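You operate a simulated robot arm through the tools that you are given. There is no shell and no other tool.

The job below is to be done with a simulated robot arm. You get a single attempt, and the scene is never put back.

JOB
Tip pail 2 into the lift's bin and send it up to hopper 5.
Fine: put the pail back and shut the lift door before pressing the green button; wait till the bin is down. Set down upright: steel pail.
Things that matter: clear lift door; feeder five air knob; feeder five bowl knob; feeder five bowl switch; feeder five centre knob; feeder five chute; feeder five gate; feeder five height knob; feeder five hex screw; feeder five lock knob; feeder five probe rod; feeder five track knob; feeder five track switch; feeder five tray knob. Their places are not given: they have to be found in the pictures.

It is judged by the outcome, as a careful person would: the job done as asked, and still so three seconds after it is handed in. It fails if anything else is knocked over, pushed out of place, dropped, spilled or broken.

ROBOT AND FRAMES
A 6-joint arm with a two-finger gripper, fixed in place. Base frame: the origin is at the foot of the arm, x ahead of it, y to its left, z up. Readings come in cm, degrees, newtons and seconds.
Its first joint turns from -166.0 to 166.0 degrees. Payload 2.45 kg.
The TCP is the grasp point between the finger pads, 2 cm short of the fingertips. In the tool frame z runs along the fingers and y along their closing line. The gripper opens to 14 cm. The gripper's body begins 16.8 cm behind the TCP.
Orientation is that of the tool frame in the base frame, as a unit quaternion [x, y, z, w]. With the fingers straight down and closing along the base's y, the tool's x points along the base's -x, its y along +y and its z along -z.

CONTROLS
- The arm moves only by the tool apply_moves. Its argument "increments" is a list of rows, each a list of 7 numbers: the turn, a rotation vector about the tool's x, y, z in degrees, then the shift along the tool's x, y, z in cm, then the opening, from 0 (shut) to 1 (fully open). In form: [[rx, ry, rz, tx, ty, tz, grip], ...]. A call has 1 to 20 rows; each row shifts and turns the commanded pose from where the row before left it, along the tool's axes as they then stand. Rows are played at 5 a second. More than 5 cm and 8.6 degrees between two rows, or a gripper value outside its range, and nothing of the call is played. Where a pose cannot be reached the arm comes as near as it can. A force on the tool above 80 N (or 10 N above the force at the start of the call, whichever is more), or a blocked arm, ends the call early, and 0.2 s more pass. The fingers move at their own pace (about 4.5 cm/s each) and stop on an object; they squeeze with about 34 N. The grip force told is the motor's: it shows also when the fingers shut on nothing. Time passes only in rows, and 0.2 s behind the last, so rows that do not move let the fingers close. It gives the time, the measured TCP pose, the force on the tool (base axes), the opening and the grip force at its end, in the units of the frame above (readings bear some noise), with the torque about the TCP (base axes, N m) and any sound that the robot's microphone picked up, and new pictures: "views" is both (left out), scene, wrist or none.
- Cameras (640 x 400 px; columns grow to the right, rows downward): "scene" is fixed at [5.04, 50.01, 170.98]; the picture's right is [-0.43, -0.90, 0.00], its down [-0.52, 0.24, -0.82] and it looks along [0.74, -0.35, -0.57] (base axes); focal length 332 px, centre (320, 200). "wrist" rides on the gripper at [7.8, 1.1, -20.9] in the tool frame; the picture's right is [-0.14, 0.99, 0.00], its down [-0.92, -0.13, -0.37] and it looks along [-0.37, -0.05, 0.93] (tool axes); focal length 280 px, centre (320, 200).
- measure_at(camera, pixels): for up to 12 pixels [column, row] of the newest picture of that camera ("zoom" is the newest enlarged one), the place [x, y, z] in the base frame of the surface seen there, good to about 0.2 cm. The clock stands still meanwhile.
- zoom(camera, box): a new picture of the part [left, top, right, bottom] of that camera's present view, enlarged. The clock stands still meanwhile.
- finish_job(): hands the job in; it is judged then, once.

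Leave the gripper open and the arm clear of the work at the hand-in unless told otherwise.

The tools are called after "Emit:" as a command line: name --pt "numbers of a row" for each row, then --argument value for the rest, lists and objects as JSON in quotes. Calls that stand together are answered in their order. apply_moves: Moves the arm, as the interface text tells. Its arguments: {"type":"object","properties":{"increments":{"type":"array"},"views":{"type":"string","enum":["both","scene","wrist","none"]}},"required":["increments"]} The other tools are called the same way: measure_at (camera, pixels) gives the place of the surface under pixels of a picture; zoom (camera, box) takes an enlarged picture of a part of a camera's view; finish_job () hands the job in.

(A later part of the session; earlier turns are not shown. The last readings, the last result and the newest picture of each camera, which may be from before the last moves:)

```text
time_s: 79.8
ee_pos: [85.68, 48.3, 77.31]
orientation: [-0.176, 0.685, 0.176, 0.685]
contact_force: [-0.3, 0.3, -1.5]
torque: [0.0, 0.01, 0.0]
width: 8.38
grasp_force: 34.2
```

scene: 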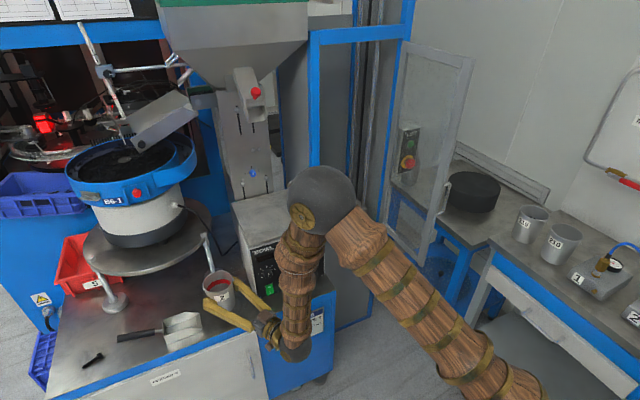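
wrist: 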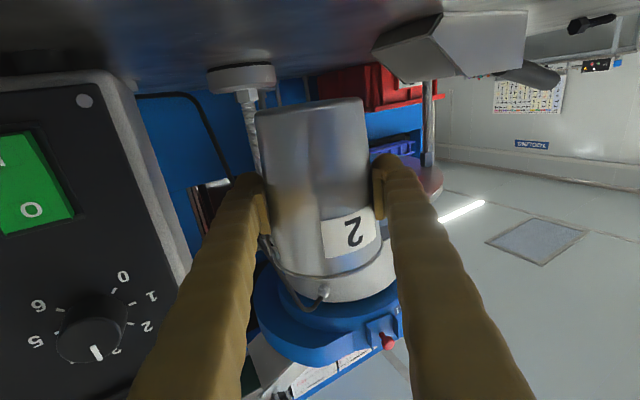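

The bench is not touched yet (−1.5 N, tool z 77.3). I go down in 0.1 cm steps.

Emit:
apply_moves --pt "0 0 0 0.1 0 0 0.4" --pt "0 0 0 0.1 0 0 0.4" --pt "0 0 0 0 0 0 0.4" --views "wrist"

```text
time_s: 80.6
ee_pos: [85.73, 48.35, 77.1]
orientation: [-0.176, 0.685, 0.176, 0.685]
contact_force: [0.2, 1.0, -2.1]
torque: [-0.01, 0.01, -0.01]
width: 8.37
grasp_force: 33.8
```

wrist: 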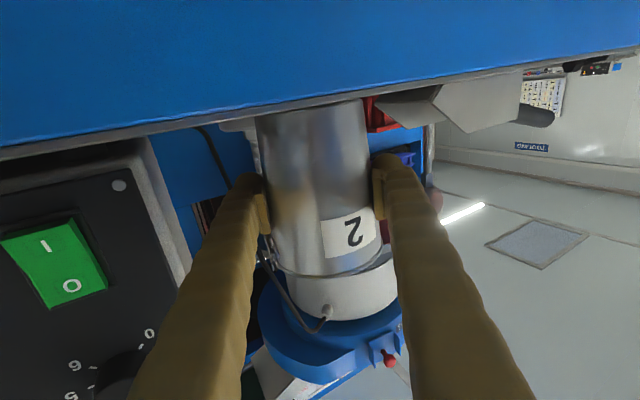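

Still hanging freely. I lower in two more 0.1 cm steps.

Emit:
apply_moves --pt "0 0 0 0.1 0 0 0.4" --pt "0 0 0 0.1 0 0 0.4" --pt "0 0 0 0 0 0 0.4" --views "none"

```text
time_s: 81.4
ee_pos: [85.76, 48.32, 76.97]
orientation: [-0.177, 0.685, 0.177, 0.685]
contact_force: [-0.2, -0.6, -0.9]
torque: [-0.02, 0.02, 0.0]
width: 8.38
grasp_force: 33.6
```

Perhaps just at the bench (−0.9 N). Two more small steps to confirm by a positive push.

Emit:
apply_moves --pt "0 0 0 0.08 0 0 0.4" --pt "0 0 0 0.08 0 0 0.4" --pt "0 0 0 0 0 0 0.4" --views "none"

```text
time_s: 82.2
ee_pos: [85.76, 48.25, 76.92]
orientation: [-0.176, 0.684, 0.176, 0.685]
contact_force: [-3.1, 2.6, 18.3]
torque: [0.15, -0.27, 0.09]
width: 8.36
grasp_force: 33.9
```

The pail rests on the bench (18 N). I ease up 0.09 cm, then open the fingers to 10.5 cm.

Emit:
apply_moves --pt "0 0 0 -0.09 0 0 0.4" --pt "0 0 0 0 0 0 0.4" --pt "0 0 0 0 0 0 0.62" --pt "0 0 0 0 0 0 0.68" --pt "0 0 0 0 0 0 0.75" --pt "0 0 0 0 0 0 0.75" --views "both"

```text
time_s: 83.6
ee_pos: [85.67, 48.26, 76.78]
orientation: [-0.176, 0.685, 0.175, 0.685]
contact_force: [0.3, 0.2, -0.2]
torque: [0.03, 0.01, 0.01]
width: 10.51
grasp_force: 0.1
```

scene: 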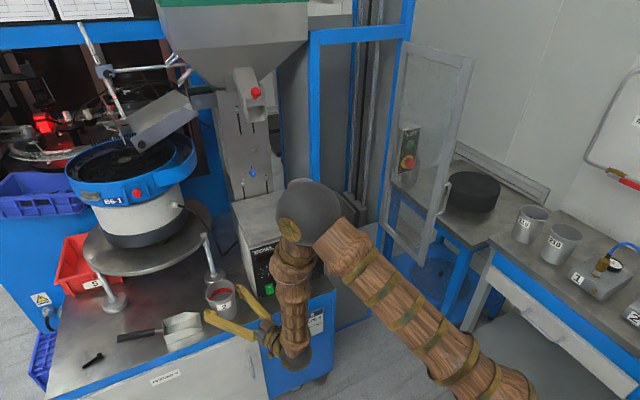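
wrist: 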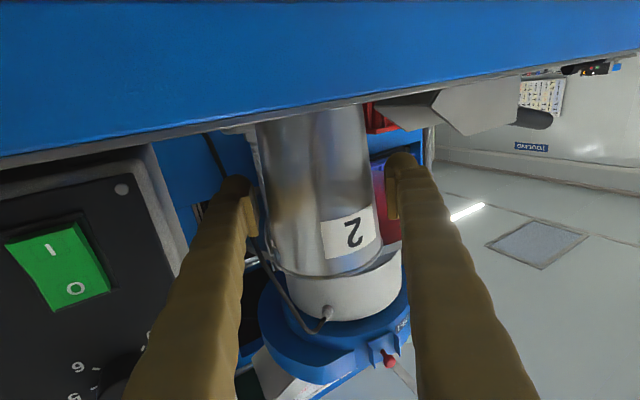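

The pail stands by itself, with a gap on both sides. I back straight out 17 cm.

Emit:
apply_moves --pt "0 0 0 0 0 -1.5 0.75" --pt "0 0 0 0 0 -2.5 0.75" --pt "0 0 0 0 0 -2.6 0.75" --pt "0 0 0 0 0 -2.6 0.75" --pt "0 0 0 0 0 -2.6 0.75" --pt "0 0 0 0 0 -2.6 0.75" --pt "0 0 0 0 0 -2.6 0.75" --views "both"

Emit:
zoom --camera "scene" --box '[190, 260, 260, 340]'

```text
time_s: 85.2
ee_pos: [70.72, 40.08, 76.82]
orientation: [-0.176, 0.685, 0.175, 0.685]
contact_force: [-0.3, 0.6, -0.8]
torque: [-0.03, 0.01, 0.0]
width: 10.49
grasp_force: 0.1
```

scene: 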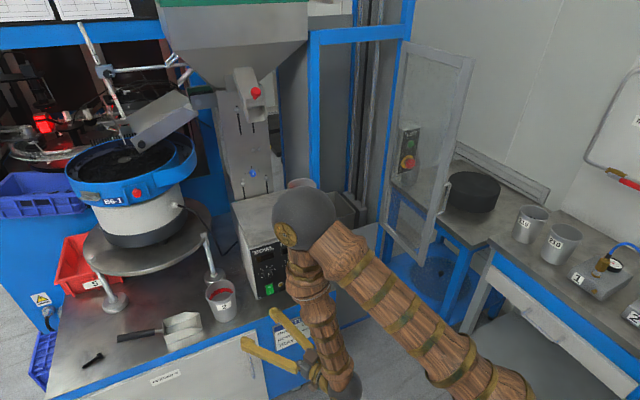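
wrist: 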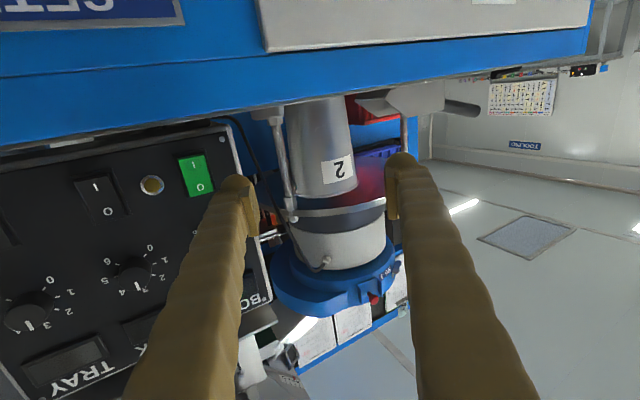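

```text
5.00 times, centred on (225, 300) of scene
```

zoom: 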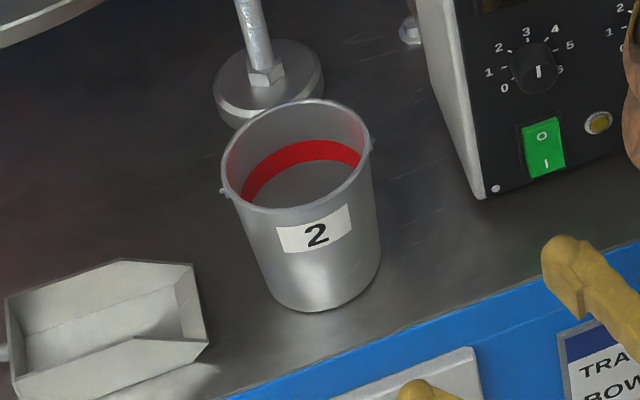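

Pail 2 stands upright and empty in its old place. Now back to the door: I raise to z ≈ 106 and narrow the fingers, then retrace the path to the handle.

Emit:
apply_moves --pt "0 0 0 -2.5 0 0 0.75" --pt "0 0 0 -3.8 0 0 0.75" --pt "0 0 0 -3.8 0 0 0.6" --pt "0 0 0 -3.8 0 0 0.5" --pt "0 0 0 -3.8 0 0 0.4" --pt "0 0 0 -3.8 0 0 0.3" --pt "0 0 0 -3.8 0 0 0.2" --pt "0 0 0 -3.6 0 0 0.17" --pt "0.62 0 0 0 -4.42 -0.741 0.17" --pt "0.62 0 0 0 -4.427 -0.695 0.17" --pt "0.62 0 0 0 -4.435 -0.648 0.17" --pt "0.62 0 0 0 -4.441 -0.601 0.17" --pt "0.62 0 0 0 -4.447 -0.555 0.17" --pt "0.62 0 0 0 -4.452 -0.508 0.17" --views "both"

```text
time_s: 88.2
ee_pos: [79.95, 14.51, 105.69]
orientation: [-0.153, 0.69, 0.152, 0.69]
contact_force: [0.0, 0.4, 0.4]
torque: [-0.01, 0.0, 0.01]
width: 2.41
grasp_force: 0.1
```

scene: 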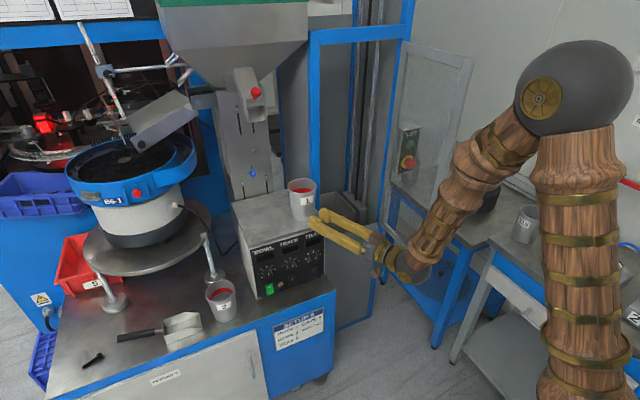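
wrist: 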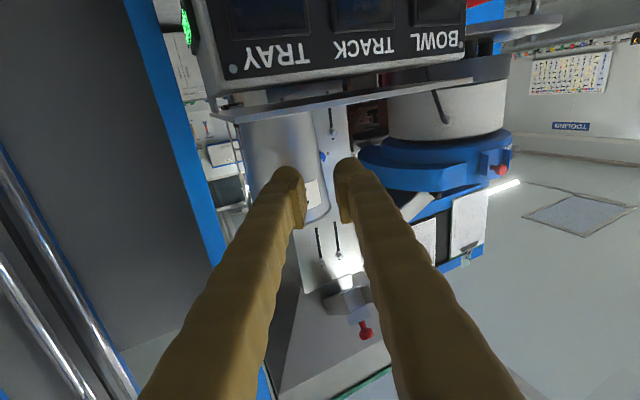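

I continue back toward the door in two parts, checking before I pass its free edge at (71.3, −26).

Emit:
apply_moves --pt "1 0 0 0 -3.312 -1.583 0.17" --pt "1 0 0 0 -3.333 -1.522 0.17" --pt "1 0 0 0 -3.352 -1.46 0.17" --pt "0.67 0 0 0 -2.727 -2.161 0.17" --pt "0.67 0 0 0 -2.754 -2.128 0.17" --pt "0.67 0 0 0 -2.779 -2.094 0.17" --pt "1 0 0 0 -2.16 -2.886 0.17" --pt "1 0 0 0 -2.21 -2.849 0.17" --pt "1 0 0 0 -2.26 -2.81 0.17" --views "both"

```text
time_s: 90.2
ee_pos: [70.95, -15.22, 105.97]
orientation: [-0.105, 0.699, 0.106, 0.699]
contact_force: [-0.2, -0.7, 0.0]
torque: [0.01, -0.03, -0.01]
width: 2.38
grasp_force: 0.0
```

scene: 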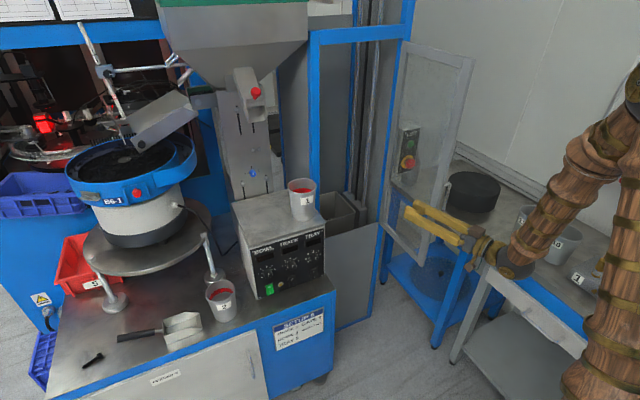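
wrist: 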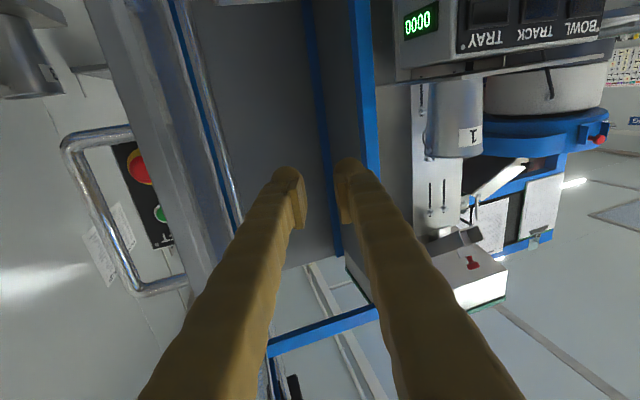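

At (71, −15.2). The handle is at left of the wrist view (100,210). I back off to x ≈ 66 first and check.

Emit:
apply_moves --pt "0 0 0 0 0.735 -2.39 0.17" --pt "0 0 0 0 0.735 -2.39 0.17" --pt "0 0 0 0 0 0 0.17" --views "none"

```text
time_s: 91.0
ee_pos: [68.93, -17.56, 107.09]
orientation: [-0.106, 0.7, 0.105, 0.699]
contact_force: [-0.6, -0.3, 0.1]
torque: [0.02, 0.01, -0.01]
width: 2.36
grasp_force: 0.1
out of reach, approached as far as the arm can: row 1, 2
```

The arm is at its inner reach limit there. I turn the tool more to the left (yaw 30°), which frees reach, while drawing back to x ≈ 65.5 and restoring z ≈ 105.7.

Emit:
apply_moves --pt "-6.5 0 0 0.45 0.41 -1.13 0.17" --pt "-6.5 0 0 0.45 0.545 -1.07 0.17" --pt "0 0 0 0.45 -0.366 -1.366 0.17" --pt "0 0 0 0 0 0 0.17" --views "wrist"

```text
time_s: 92.0
ee_pos: [65.59, -18.3, 105.57]
orientation: [-0.183, 0.683, 0.183, 0.683]
contact_force: [-0.4, -0.7, -0.2]
torque: [-0.03, 0.0, 0.04]
width: 2.37
grasp_force: 0.1
```

wrist: 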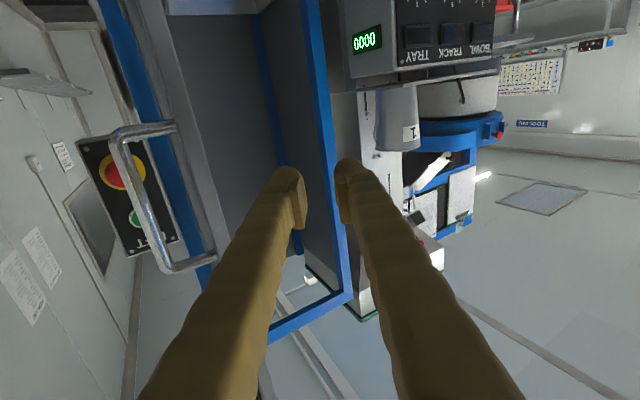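

Reached (65.6, −18.3). I now move sideways past the door edge (tips at x ≈ 67) to the stand-off in front of the handle, turning back to yaw 14°.

Emit:
apply_moves --pt "4 0 0 0 -3.038 -2.125 0.17" --pt "4 0 0 0 -3.179 -1.908 0.17" --pt "4 0 0 0 -3.304 -1.682 0.17" --pt "4 0 0 0 -3.414 -1.447 0.17" --pt "0 0 0 0 0 0 0.17" --views "both"

```text
time_s: 93.2
ee_pos: [64.28, -33.36, 105.85]
orientation: [-0.086, 0.702, 0.086, 0.702]
contact_force: [-0.1, -0.3, -0.1]
torque: [0.01, -0.02, -0.01]
width: 2.38
grasp_force: 0.0
```

scene: 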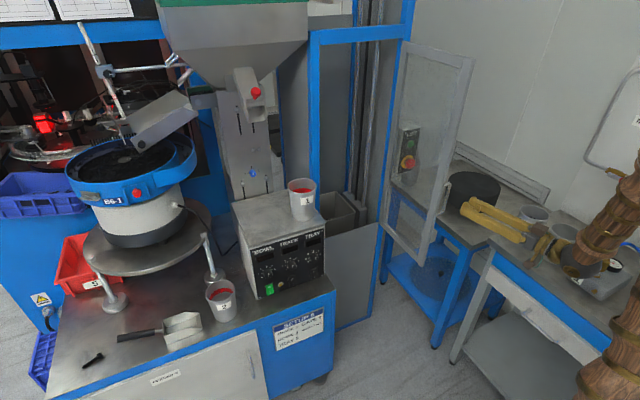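
wrist: 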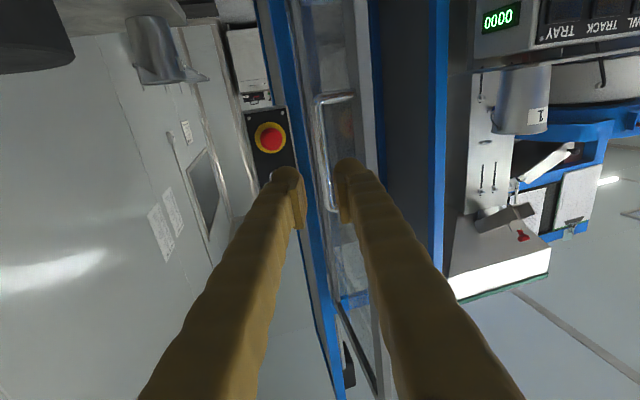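

Aligned as before. I measure the handle bar for the exact line.

Emit:
measure_at --camera "wrist" --pixels '[[319, 120], [321, 150], [325, 180], [328, 200], [340, 97], [370, 120]]'

```text
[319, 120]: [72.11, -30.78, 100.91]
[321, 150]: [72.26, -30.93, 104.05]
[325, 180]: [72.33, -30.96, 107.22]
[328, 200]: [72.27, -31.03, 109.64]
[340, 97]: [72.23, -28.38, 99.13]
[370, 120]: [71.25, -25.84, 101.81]
```

The bar is at (72.3, −30.9). I move forward 8.8 cm with a 0.37 cm trim so the pads straddle it.

Emit:
apply_moves --pt "0 0 0 0 0.37 2.2 0.17" --pt "0 0 0 0 0 2.2 0.17" --pt "0 0 0 0 0 2.2 0.17" --pt "0 0 0 0 0 2.2 0.17" --pt "0 0 0 0 0 0 0.17" --views "wrist"

```text
time_s: 94.4
ee_pos: [72.55, -30.94, 105.67]
orientation: [-0.087, 0.702, 0.087, 0.702]
contact_force: [-0.6, -0.3, 0.4]
torque: [0.05, 0.01, 0.0]
width: 2.38
grasp_force: 0.1
```

wrist: 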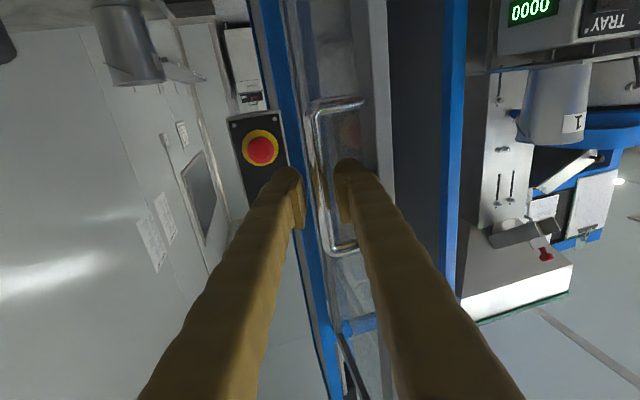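

The bar lies between the pads at about (320,190). I close on it.

Emit:
apply_moves --pt "0 0 0 0 0 0.2 0.1" --pt "0 0 0 0 0 0 0" --pt "0 0 0 0 0 0 0" --pt "0 0 0 0 0 0 0" --views "wrist"

```text
time_s: 95.4
ee_pos: [72.81, -30.86, 105.6]
orientation: [-0.087, 0.702, 0.086, 0.702]
contact_force: [0.7, 0.2, 0.3]
torque: [0.02, 0.0, -0.03]
width: 0.69
grasp_force: 35.6
```

wrist: 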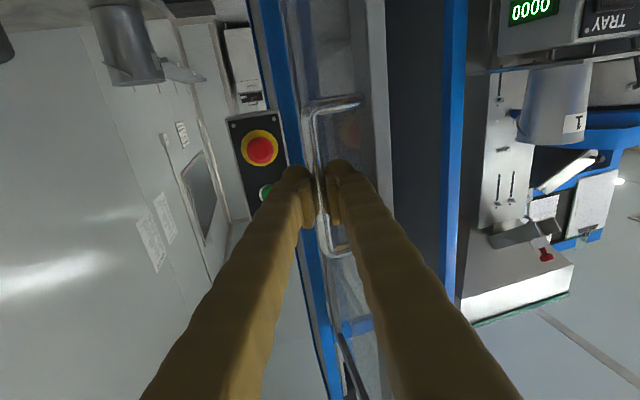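

Gripped (width 0.69, 35.6 N). From the points recorded while opening, the hinge circle is centred at (101.95, −26.8), radius 29.4. I swing the door shut along it: first 20°.

Emit:
apply_moves --pt "0 0 0 0 1.271 0.166 0" --pt "0 0 0 0 1.263 0.222 0" --pt "0 0 0 0 1.252 0.276 0" --pt "0 0 0 0 1.239 0.331 0" --pt "0 0 0 0 1.223 0.384 0" --pt "0 0 0 0 1.205 0.437 0" --pt "0 0 0 0 1.185 0.49 0" --pt "0 0 0 0 1.162 0.541 0" --views "wrist"

```text
time_s: 97.2
ee_pos: [73.34, -20.48, 105.71]
orientation: [-0.086, 0.703, 0.084, 0.701]
contact_force: [6.8, -0.9, -15.1]
torque: [0.05, 0.14, 0.04]
width: 0.68
grasp_force: 34.9
```

wrist: 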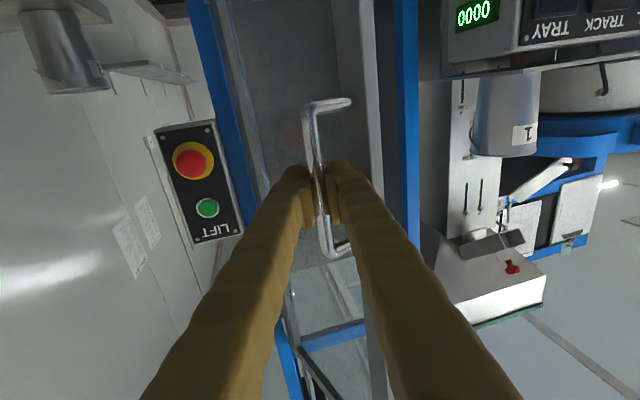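

Moves well with little force. Next 20°, easing 0.08 cm down.

Emit:
apply_moves --pt "0 0 0 0.08 1.138 0.591 0" --pt "0 0 0 0 1.111 0.64 0" --pt "0 0 0 0 1.082 0.688 0" --pt "0 0 0 0 1.051 0.734 0" --pt "0 0 0 0 1.018 0.78 0" --pt "0 0 0 0 0.983 0.823 0" --pt "0 0 0 0 0.946 0.865 0" --pt "0 0 0 0 0.907 0.906 0" --views "wrist"

```text
time_s: 99.0
ee_pos: [77.39, -11.06, 105.5]
orientation: [-0.086, 0.702, 0.087, 0.702]
contact_force: [16.1, -10.4, 15.7]
torque: [0.09, -0.06, 0.04]
width: 0.68
grasp_force: 35.4
```

wrist: 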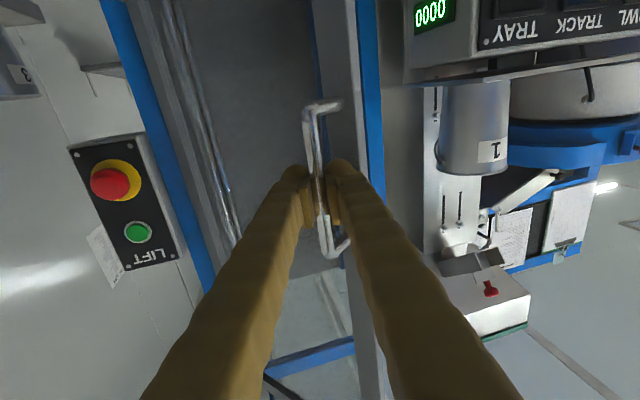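

About 48° left; 19 N toward the hinge, so I trim 0.1 cm inward and continue 20°, easing the yaw back.

Emit:
apply_moves --pt "0.7 0 0 -0.08 0.796 1.013 0" --pt "0.7 0 0 0 0.838 0.97 0" --pt "0.7 0 0 0 0.807 0.996 0" --pt "0.7 0 0 0 0.775 1.021 0" --pt "0.7 0 0 0 0.743 1.045 0" --pt "0.7 0 0 0 0.709 1.068 0" --pt "0.7 0 0 0 0.676 1.09 0" --pt "0.7 0 0 0 0.641 1.11 0" --views "wrist"

```text
time_s: 100.8
ee_pos: [84.12, -3.6, 105.57]
orientation: [-0.052, 0.706, 0.053, 0.705]
contact_force: [1.2, -2.1, -14.6]
torque: [0.13, -0.25, -0.02]
width: 0.67
grasp_force: 35.0
```

wrist: 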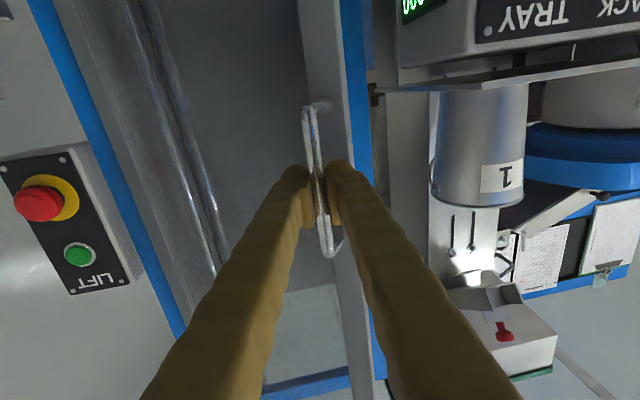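

Forces are small; about 28° remain. I go another 20°.

Emit:
apply_moves --pt "0.7 0 0 0.06 0.606 1.13 0" --pt "0.7 0 0 0 0.57 1.148 0" --pt "0.7 0 0 0 0.534 1.166 0" --pt "0.7 0 0 0 0.497 1.182 0" --pt "0.7 0 0 0 0.459 1.197 0" --pt "0.7 0 0 0 0.422 1.211 0" --pt "0.7 0 0 0 0.383 1.223 0" --pt "0.7 0 0 0 0.345 1.235 0" --views "wrist"

```text
time_s: 102.6
ee_pos: [93.09, 1.02, 105.64]
orientation: [-0.017, 0.706, 0.016, 0.708]
contact_force: [6.8, -17.9, 16.7]
torque: [0.06, -0.43, 0.01]
width: 0.67
grasp_force: 34.9
```

wrist: 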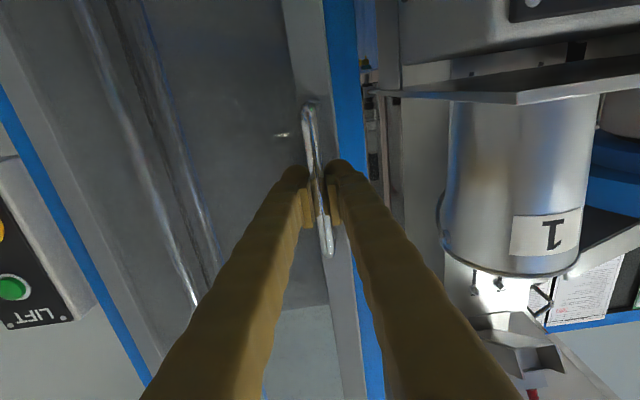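

8° remain. I do the last arc, trimming 0.1 cm inward, then check how close the door is to its frame.

Emit:
apply_moves --pt "0.7 0 0 -0.06 0.21 1.245 0" --pt "0.7 0 0 0 0.267 1.254 0" --pt "0.7 0 0 0 0.227 1.262 0" --pt "0 0 0 0 0 0 0" --views "both"

```text
time_s: 103.6
ee_pos: [96.72, 2.0, 105.46]
orientation: [-0.004, 0.707, 0.004, 0.708]
contact_force: [6.5, -13.3, 25.5]
torque: [0.03, 0.03, 0.03]
width: 0.66
grasp_force: 35.1
```

scene: 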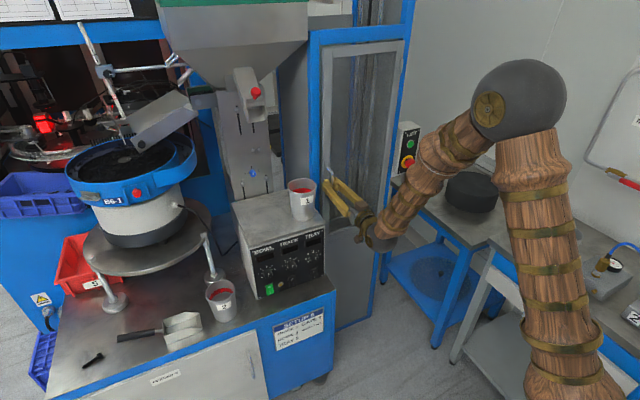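
wrist: 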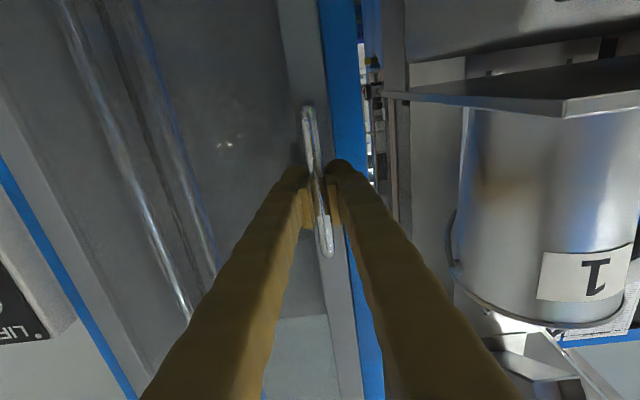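

Nearly shut. I measure the door's face and bar against their first readings (face x ≈ 101.6–101.8, bar x ≈ 97.0).

Emit:
measure_at --camera "wrist" --pixels '[[300, 50], [305, 80], [345, 300], [350, 350], [308, 115], [330, 250], [340, 60], [350, 200], [290, 30]]'

Emit:
zoom --camera "scene" --box '[300, 20, 420, 260]'

```text
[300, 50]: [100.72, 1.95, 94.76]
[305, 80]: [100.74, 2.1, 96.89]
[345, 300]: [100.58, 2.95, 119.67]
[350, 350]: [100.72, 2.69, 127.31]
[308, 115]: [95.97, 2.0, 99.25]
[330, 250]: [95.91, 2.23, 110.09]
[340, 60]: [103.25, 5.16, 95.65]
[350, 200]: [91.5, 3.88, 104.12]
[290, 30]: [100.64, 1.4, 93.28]
```

```text
1.67 times, centred on (360, 140) of scene
```

zoom: 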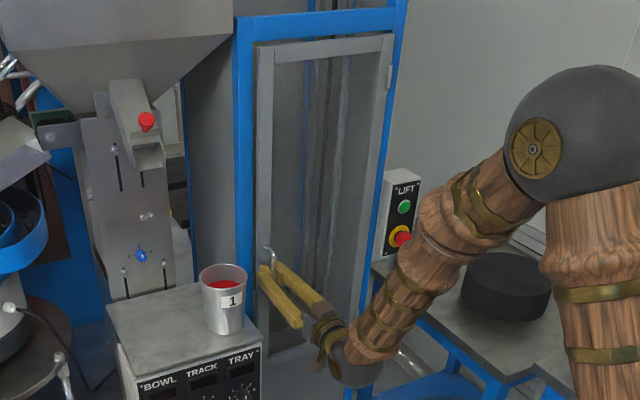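

About 1 cm remains. I push on in small steps with the force watched.

Emit:
apply_moves --pt "0 0 0 -0.12 0.0 0.35 0" --pt "0 0 0 0 0.05 0.35 0" --pt "0 0 0 0 0.03 0.3 0" --pt "0 0 0 0 0 0 0" --views "wrist"

Emit:
measure_at --camera "wrist" --pixels '[[300, 50], [305, 80], [345, 300], [350, 350], [308, 115], [330, 250], [340, 60]]'

```text
time_s: 104.6
ee_pos: [97.67, 2.09, 105.49]
orientation: [-0.005, 0.708, 0.004, 0.706]
contact_force: [0.2, -1.8, -6.8]
torque: [0.05, 0.03, 0.02]
width: 0.67
grasp_force: 35.1
```

wrist: 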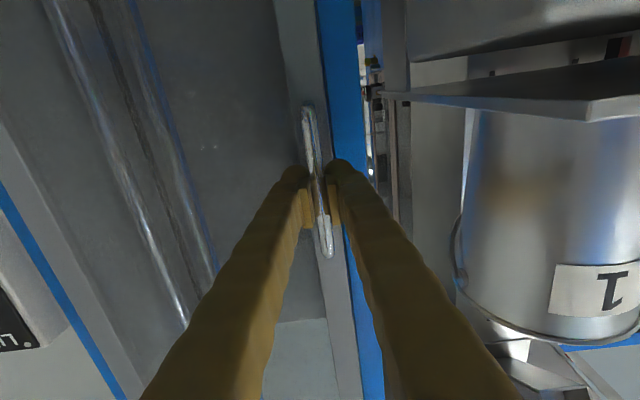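

```text
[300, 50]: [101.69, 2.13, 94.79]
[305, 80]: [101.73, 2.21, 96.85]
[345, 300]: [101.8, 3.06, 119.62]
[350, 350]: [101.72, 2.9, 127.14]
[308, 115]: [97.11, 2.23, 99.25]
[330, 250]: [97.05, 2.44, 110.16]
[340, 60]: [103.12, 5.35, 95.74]
```

Face at 101.7 and bar at 97.1: same as at the start. I push 0.3 cm more to feel the stop, then relax.

Emit:
apply_moves --pt "0 0 0 0 0 0.15 0" --pt "0 0 0 0 0 0.15 0" --pt "0 0 0 0 0 0 0" --views "none"

```text
time_s: 105.4
ee_pos: [98.04, 2.05, 105.62]
orientation: [-0.006, 0.708, 0.004, 0.706]
contact_force: [-23.0, 8.1, -11.2]
torque: [0.08, 0.02, -0.03]
width: 0.63
grasp_force: 34.2
```

The door pushes back (−23 N): it is against its stop. I relax, open the fingers a little and back off.

Emit:
apply_moves --pt "0 0 0 0 0 -0.12 0" --pt "0 0 0 0 0 0 0.08" --pt "0 0 0 0 0 0 0.17" --pt "0 0 0 0 0 0 0.2" --pt "0 0 0 0 0 -2 0.2" --pt "0 0 0 0 0 -3 0.2" --pt "0 0 0 0 0 -3 0.2" --pt "0 0 0 0 0 -3 0.2" --pt "0 0 0 0 0 -3 0.2" --views "both"

Emit:
measure_at --camera "wrist" --pixels '[[300, 50], [305, 80], [335, 260], [340, 300], [312, 130], [320, 170], [345, 60]]'

```text
time_s: 107.4
ee_pos: [83.97, 1.85, 105.75]
orientation: [-0.005, 0.707, 0.004, 0.707]
contact_force: [-0.8, -0.1, 0.1]
torque: [0.02, 0.01, -0.03]
width: 2.78
grasp_force: 0.1
```

scene: 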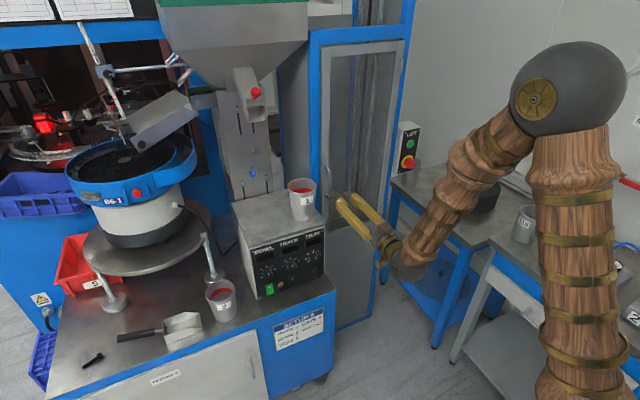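
wrist: 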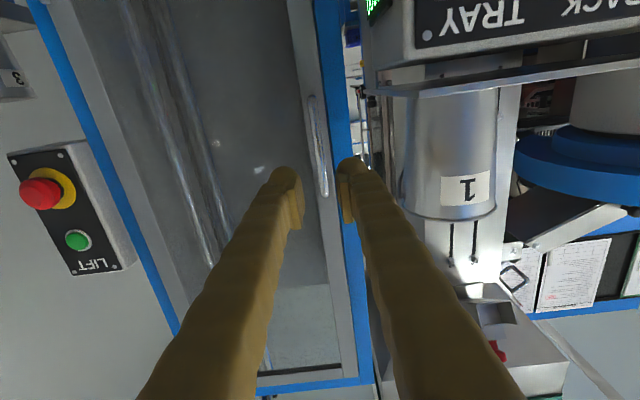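

```text
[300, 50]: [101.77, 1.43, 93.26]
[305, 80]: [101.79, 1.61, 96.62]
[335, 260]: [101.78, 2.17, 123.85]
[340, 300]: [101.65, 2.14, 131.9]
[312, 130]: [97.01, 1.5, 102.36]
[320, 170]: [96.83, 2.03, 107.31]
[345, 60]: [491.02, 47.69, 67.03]
```

The door is shut and stays (face x 101.77). Pail 2 is back in place. Now I close the fingers and move to in front of the lift's green button near (98.8, −33.6, 113.4).

Emit:
apply_moves --pt "0 0 0 -0.6 -3 -0.5 0.1" --pt "0 0 0 -0.9 -4.4 -0.3 0" --pt "0 0 0 -0.9 -4.4 0 0" --pt "0 0 0 -0.9 -4.4 0 0" --pt "0 0 0 -0.9 -4.4 0 0" --pt "0 0 0 -0.9 -4.4 0 0" --pt "0 0 0 -0.9 -4.4 0 0" --pt "0 0 0 -0.9 -3.4 0 0" --pt "0 0 0 -0.7 -2.2 0 0" --views "both"

```text
time_s: 109.4
ee_pos: [83.65, -33.04, 113.36]
orientation: [-0.004, 0.707, 0.004, 0.707]
contact_force: [0.3, -0.1, -1.2]
torque: [-0.01, 0.0, 0.03]
width: 0.0
grasp_force: 29.4
```

scene: 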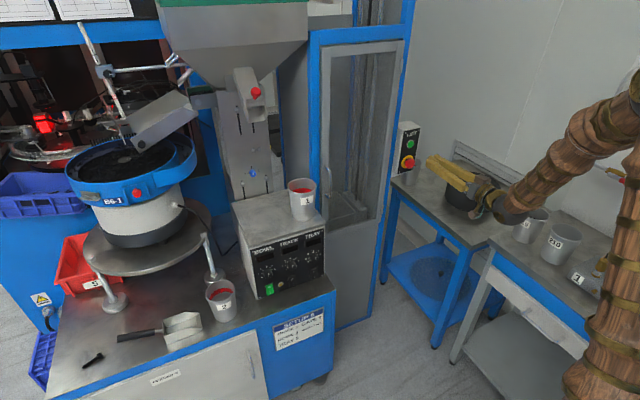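
wrist: 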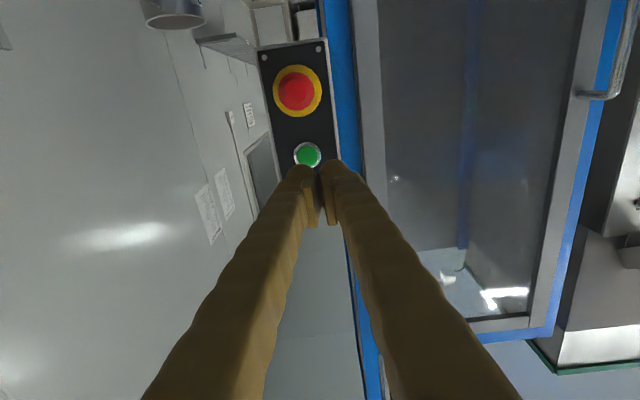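

The door hangs shut and the button box is straight ahead. I measure the green button at (307,155) and the red one at (297,90).

Emit:
measure_at --camera "wrist" --pixels '[[307, 152], [307, 158], [300, 154], [314, 154], [307, 146], [307, 164], [297, 90], [297, 108], [297, 118], [280, 140], [328, 120], [335, 140]]'

Emit:
zoom --camera "wrist" --box '[240, 30, 400, 240]'

Emit:
zoom --camera "scene" --box '[380, 100, 500, 230]'

```text
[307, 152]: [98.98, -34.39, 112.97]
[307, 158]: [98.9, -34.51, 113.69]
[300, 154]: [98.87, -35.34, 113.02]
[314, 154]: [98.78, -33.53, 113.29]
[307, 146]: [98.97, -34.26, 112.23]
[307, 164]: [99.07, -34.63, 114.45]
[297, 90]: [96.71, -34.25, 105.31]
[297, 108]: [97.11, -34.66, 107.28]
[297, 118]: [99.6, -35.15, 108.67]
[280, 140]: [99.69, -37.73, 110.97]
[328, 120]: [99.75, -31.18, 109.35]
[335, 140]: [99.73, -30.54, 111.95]
```

```text
1.90 times, centred on (320, 135) of wrist
```

zoom: 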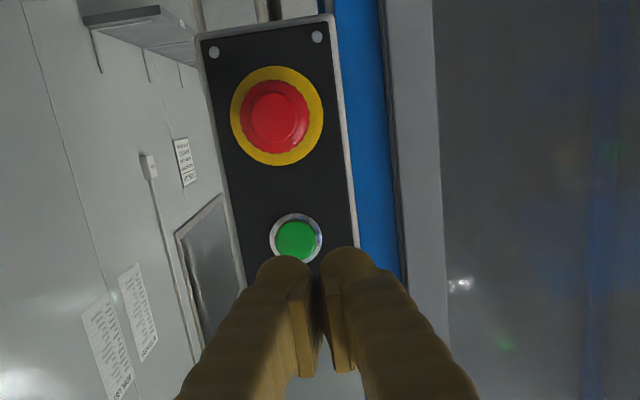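

```text
3.08 times, centred on (440, 165) of scene
```

zoom: 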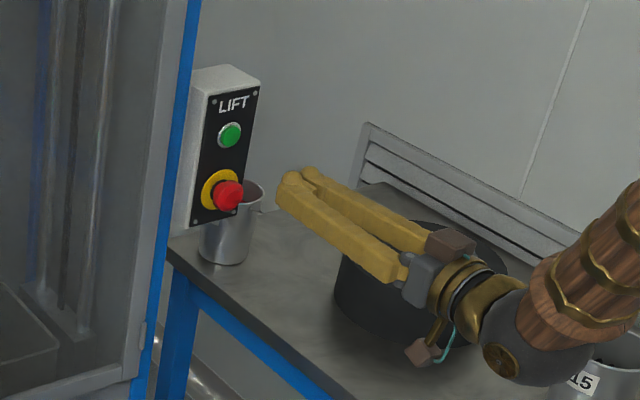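

Green button centre: (98.9, −34.4, 113.3), about 1.8 cm across; the red one ends at z ≈ 108, well below. To press with one fingertip only, I open the fingers to 6 cm and shift so the left finger's tip faces the button and the right finger passes outside the panel (edge y −38).

Emit:
apply_moves --pt "0 0 0 0 -1.5 0 0.2" --pt "0 0 0 -0.1 -2 0 0.43" --pt "0 0 0 0 -2.2 0 0.43" --pt "0 0 0 0 0 3 0.43" --pt "0 0 0 0 0 3 0.43" --pt "0 0 0 0 0 0 0.43" --views "both"

Emit:
zoom --camera "wrist" --box '[240, 30, 460, 240]'

```text
time_s: 110.8
ee_pos: [89.84, -38.8, 113.6]
orientation: [-0.005, 0.707, 0.005, 0.707]
contact_force: [0.1, 0.1, -0.3]
torque: [0.0, -0.03, 0.03]
width: 5.99
grasp_force: 0.0
```

scene: 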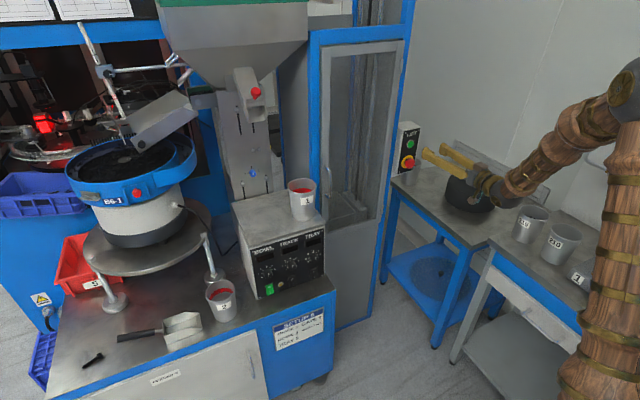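
wrist: 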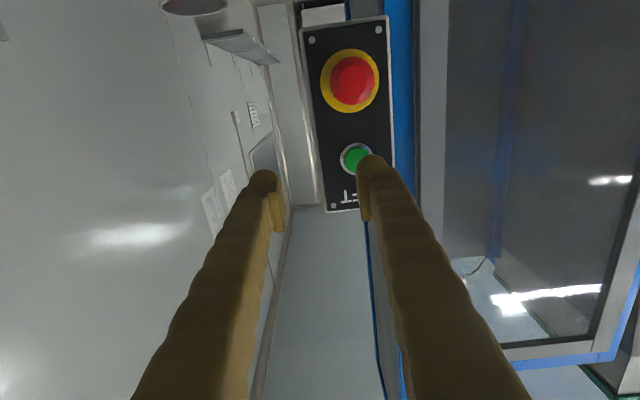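

```text
1.90 times, centred on (350, 135) of wrist
```

zoom: 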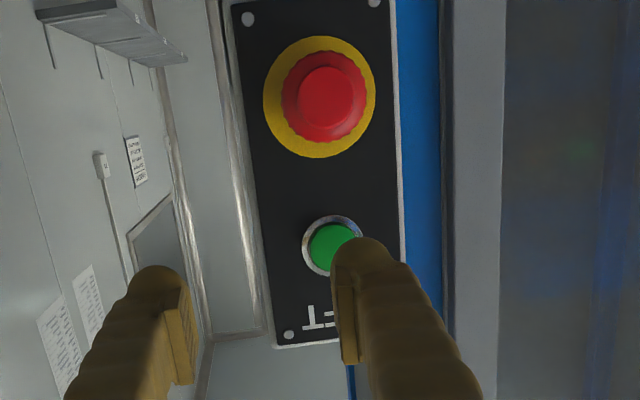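

I measure the left fingertip against the button to check the line-up.

Emit:
measure_at --camera "wrist" --pixels '[[370, 157], [366, 160], [376, 160], [362, 175], [380, 168], [365, 200], [352, 152], [345, 158], [362, 150], [355, 168], [352, 145], [268, 175]]'

```text
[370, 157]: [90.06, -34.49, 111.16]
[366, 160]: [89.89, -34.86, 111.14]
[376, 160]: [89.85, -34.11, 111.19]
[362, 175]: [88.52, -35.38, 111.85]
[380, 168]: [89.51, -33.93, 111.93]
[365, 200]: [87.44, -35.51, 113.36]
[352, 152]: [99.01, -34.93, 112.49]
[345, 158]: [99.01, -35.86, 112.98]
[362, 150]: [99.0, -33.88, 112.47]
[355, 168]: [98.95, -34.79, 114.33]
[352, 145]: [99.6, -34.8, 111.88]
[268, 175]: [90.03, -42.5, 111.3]
```

The fingertip (y ≈ −34.6, z ≈ 113.6) lines up with the button (y −34.6, z 113.4). I move forward 6.2 cm to just short of it.

Emit:
apply_moves --pt "0 0 0 0 0 2.2 0.43" --pt "0 0 0 0 0 2.2 0.43" --pt "0 0 0 0 0 1.8 0.43" --pt "0 0 0 0 0 0 0.43" --views "both"

Emit:
zoom --camera "scene" --box '[380, 110, 480, 200]'

```text
time_s: 111.8
ee_pos: [96.1, -38.81, 113.54]
orientation: [-0.004, 0.707, 0.005, 0.707]
contact_force: [0.1, 0.3, 0.0]
torque: [0.02, 0.03, 0.01]
width: 6.01
grasp_force: 0.1
```

scene: 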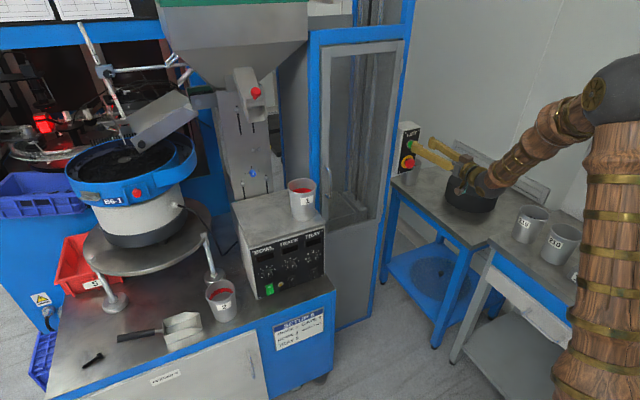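
wrist: 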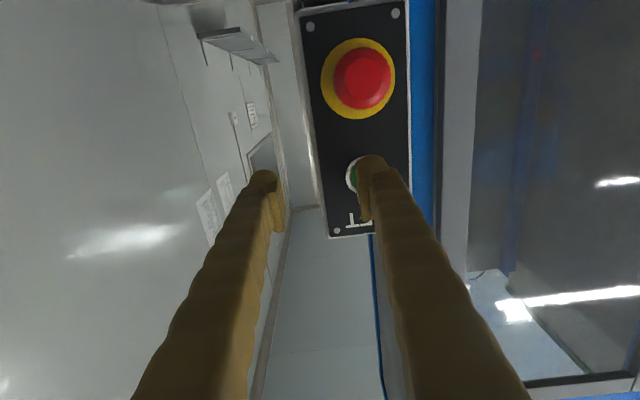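

```text
4.44 times, centred on (430, 155) of scene
```

zoom: 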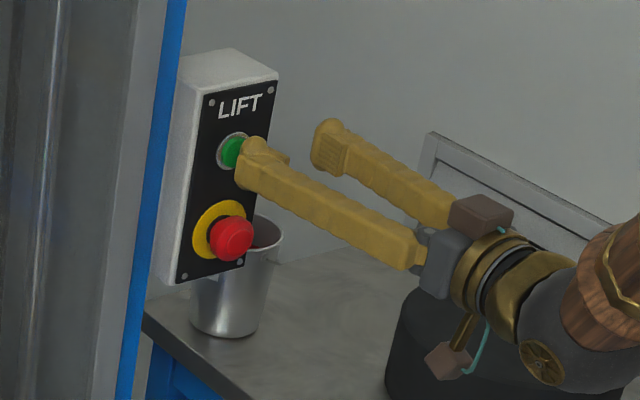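

Close to the button. I measure the fingertip's y against the button's again from here before pressing.

Emit:
measure_at --camera "wrist" --pixels '[[346, 176], [350, 160], [354, 176], [353, 190], [348, 188], [360, 162], [372, 156], [382, 162], [364, 165], [358, 158], [372, 200], [362, 210]]'

Emit:
zoom --camera "wrist" --box '[320, 130, 420, 230]'

```text
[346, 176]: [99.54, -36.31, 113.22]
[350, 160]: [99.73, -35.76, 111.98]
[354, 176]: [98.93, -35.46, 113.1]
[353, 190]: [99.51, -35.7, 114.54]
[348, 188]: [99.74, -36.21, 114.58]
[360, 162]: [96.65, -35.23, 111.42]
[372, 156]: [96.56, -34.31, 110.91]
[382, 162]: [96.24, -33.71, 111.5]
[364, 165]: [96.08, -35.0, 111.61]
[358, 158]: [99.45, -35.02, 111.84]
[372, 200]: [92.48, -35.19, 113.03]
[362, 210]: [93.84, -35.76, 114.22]
```

```text
4.00 times, centred on (370, 180) of wrist
```

zoom: 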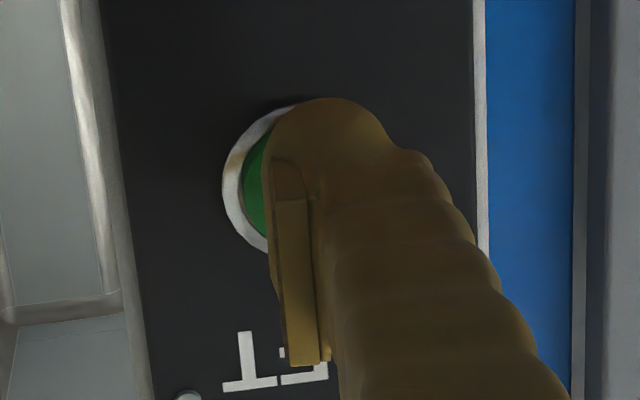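

Both centres agree (y ≈ −34.5, z ≈ 113.4). I press forward in 0.2 cm steps.

Emit:
apply_moves --pt "0 0 0 0 0 0.2 0.43" --pt "0 0 0 0 0 0.2 0.43" --pt "0 0 0 0 0 0.2 0.43" --pt "0 0 0 0 0 0.2 0.43" --pt "0 0 0 0 0 0.2 0.43" --views "none"

```text
time_s: 113.0
ee_pos: [96.84, -38.65, 113.53]
orientation: [-0.005, 0.707, 0.006, 0.707]
contact_force: [-0.8, 0.1, -0.2]
torque: [-0.01, 0.02, 0.01]
width: 6.04
grasp_force: 0.1
```

Only a trace of force yet. I press further in 0.15 cm steps.

Emit:
apply_moves --pt "0 0 0 0 0 0.15 0.43" --pt "0 0 0 0 0 0.15 0.43" --pt "0 0 0 0 0 0.15 0.43" --pt "0 0 0 0 0 0 0.43" --views "both"

```text
time_s: 114.0
ee_pos: [97.35, -38.59, 113.45]
orientation: [-0.005, 0.707, 0.005, 0.707]
contact_force: [-2.8, -0.3, 1.2]
torque: [0.05, -0.03, 0.11]
width: 6.04
grasp_force: 0.1
heard: click
```

scene: 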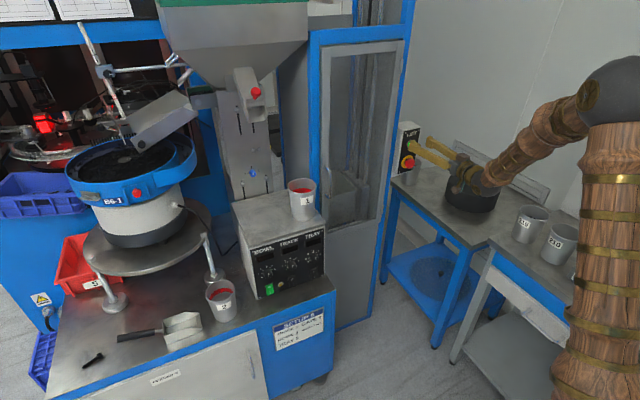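
wrist: 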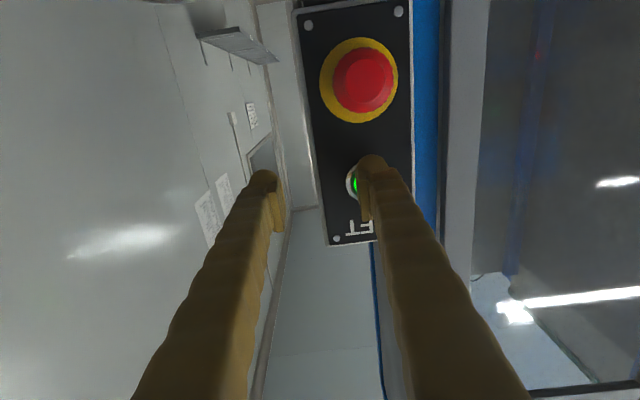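

A click was heard, the green button is lit, and the bin has begun to rise. I back the finger off straight and wait.

Emit:
apply_moves --pt "0 0 0 0 0 -1.5 0.43" --pt "0 0 0 0 0 -2.5 0.43" --pt "0 0 0 0 0 -3 0.43" --pt "0 0 0 0 0 -3 0.43" --pt "0 0 0 0 0 0 0.43" --pt "0 0 0 0 0 0 0.43" --views "both"

```text
time_s: 115.4
ee_pos: [87.61, -38.56, 113.37]
orientation: [-0.004, 0.707, 0.005, 0.707]
contact_force: [0.1, 0.1, -0.1]
torque: [-0.01, 0.02, 0.02]
width: 6.05
grasp_force: 0.2
```

scene: 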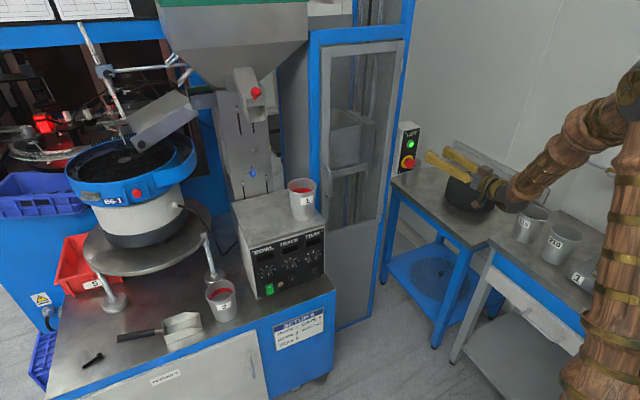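
wrist: 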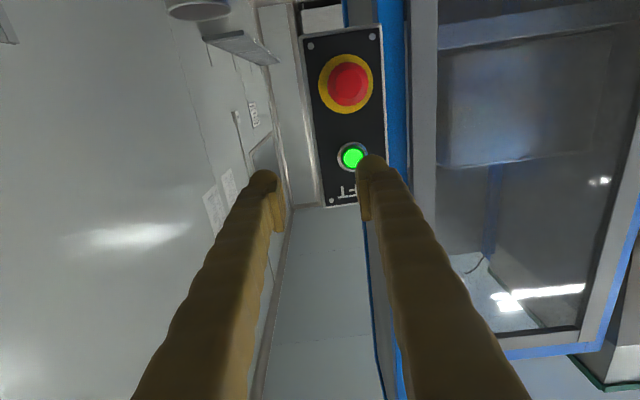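

The bin is going up behind the shut door. I wait with still rows.

Emit:
apply_moves --pt "0 0 0 0 0 -2 0.43" --pt "0 0 0 0 0 -2 0.43" --pt "0 0 0 0 0 0 0.43" --pt "0 0 0 0 0 0 0.43" --pt "0 0 0 0 0 0 0.43" --pt "0 0 0 0 0 0 0.43" --pt "0 0 0 0 0 0 0.43" --pt "0 0 0 0 0 0 0.43" --pt "0 0 0 0 0 0 0.43" --pt "0 0 0 0 0 0 0.43" --pt "0 0 0 0 0 0 0.43" --pt "0 0 0 0 0 0 0.43" --pt "0 0 0 0 0 0 0.43" --pt "0 0 0 0 0 0 0.43" --pt "0 0 0 0 0 0 0.43" --views "scene"

```text
time_s: 118.6
ee_pos: [83.58, -38.56, 113.45]
orientation: [-0.004, 0.707, 0.004, 0.707]
contact_force: [-0.3, 0.3, -0.6]
torque: [-0.01, 0.02, -0.01]
width: 6.03
grasp_force: 0.0
```

scene: 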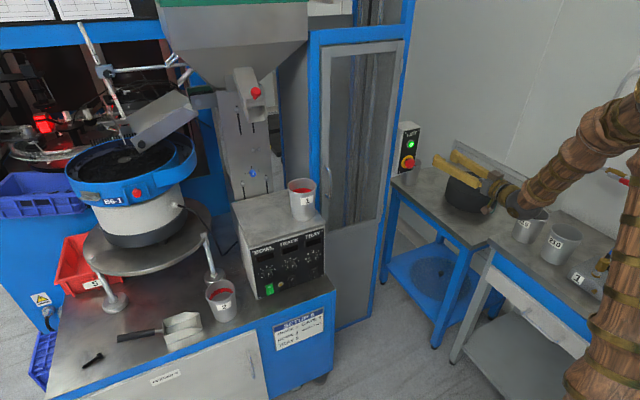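

The bin has gone up out of sight; the button is still lit. I keep waiting.

Emit:
apply_moves --pt "0 0 0 0 0 0 0.43" --pt "0 0 0 0 0 0 0.43" --pt "0 0 0 0 0 0 0.43" --pt "0 0 0 0 0 0 0.43" --pt "0 0 0 0 0 0 0.43" --pt "0 0 0 0 0 0 0.43" --pt "0 0 0 0 0 0 0.43" --pt "0 0 0 0 0 0 0.43" --pt "0 0 0 0 0 0 0.43" --pt "0 0 0 0 0 0 0.43" --pt "0 0 0 0 0 0 0.43" --pt "0 0 0 0 0 0 0.43" --pt "0 0 0 0 0 0 0.43" --pt "0 0 0 0 0 0 0.43" --pt "0 0 0 0 0 0 0.43" --pt "0 0 0 0 0 0 0.43" --pt "0 0 0 0 0 0 0.43" --pt "0 0 0 0 0 0 0.43" --pt "0 0 0 0 0 0 0.43" --pt "0 0 0 0 0 0 0.43" --views "scene"

```text
time_s: 122.8
ee_pos: [83.49, -38.55, 113.42]
orientation: [-0.005, 0.707, 0.003, 0.707]
contact_force: [0.4, -1.0, 0.6]
torque: [0.0, 0.04, 0.0]
width: 6.02
grasp_force: 0.0
```

scene: 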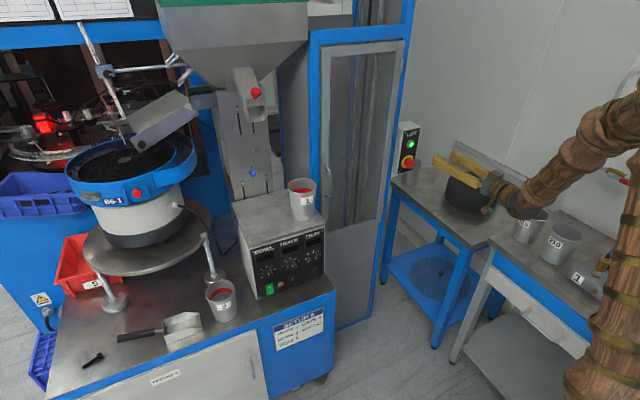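

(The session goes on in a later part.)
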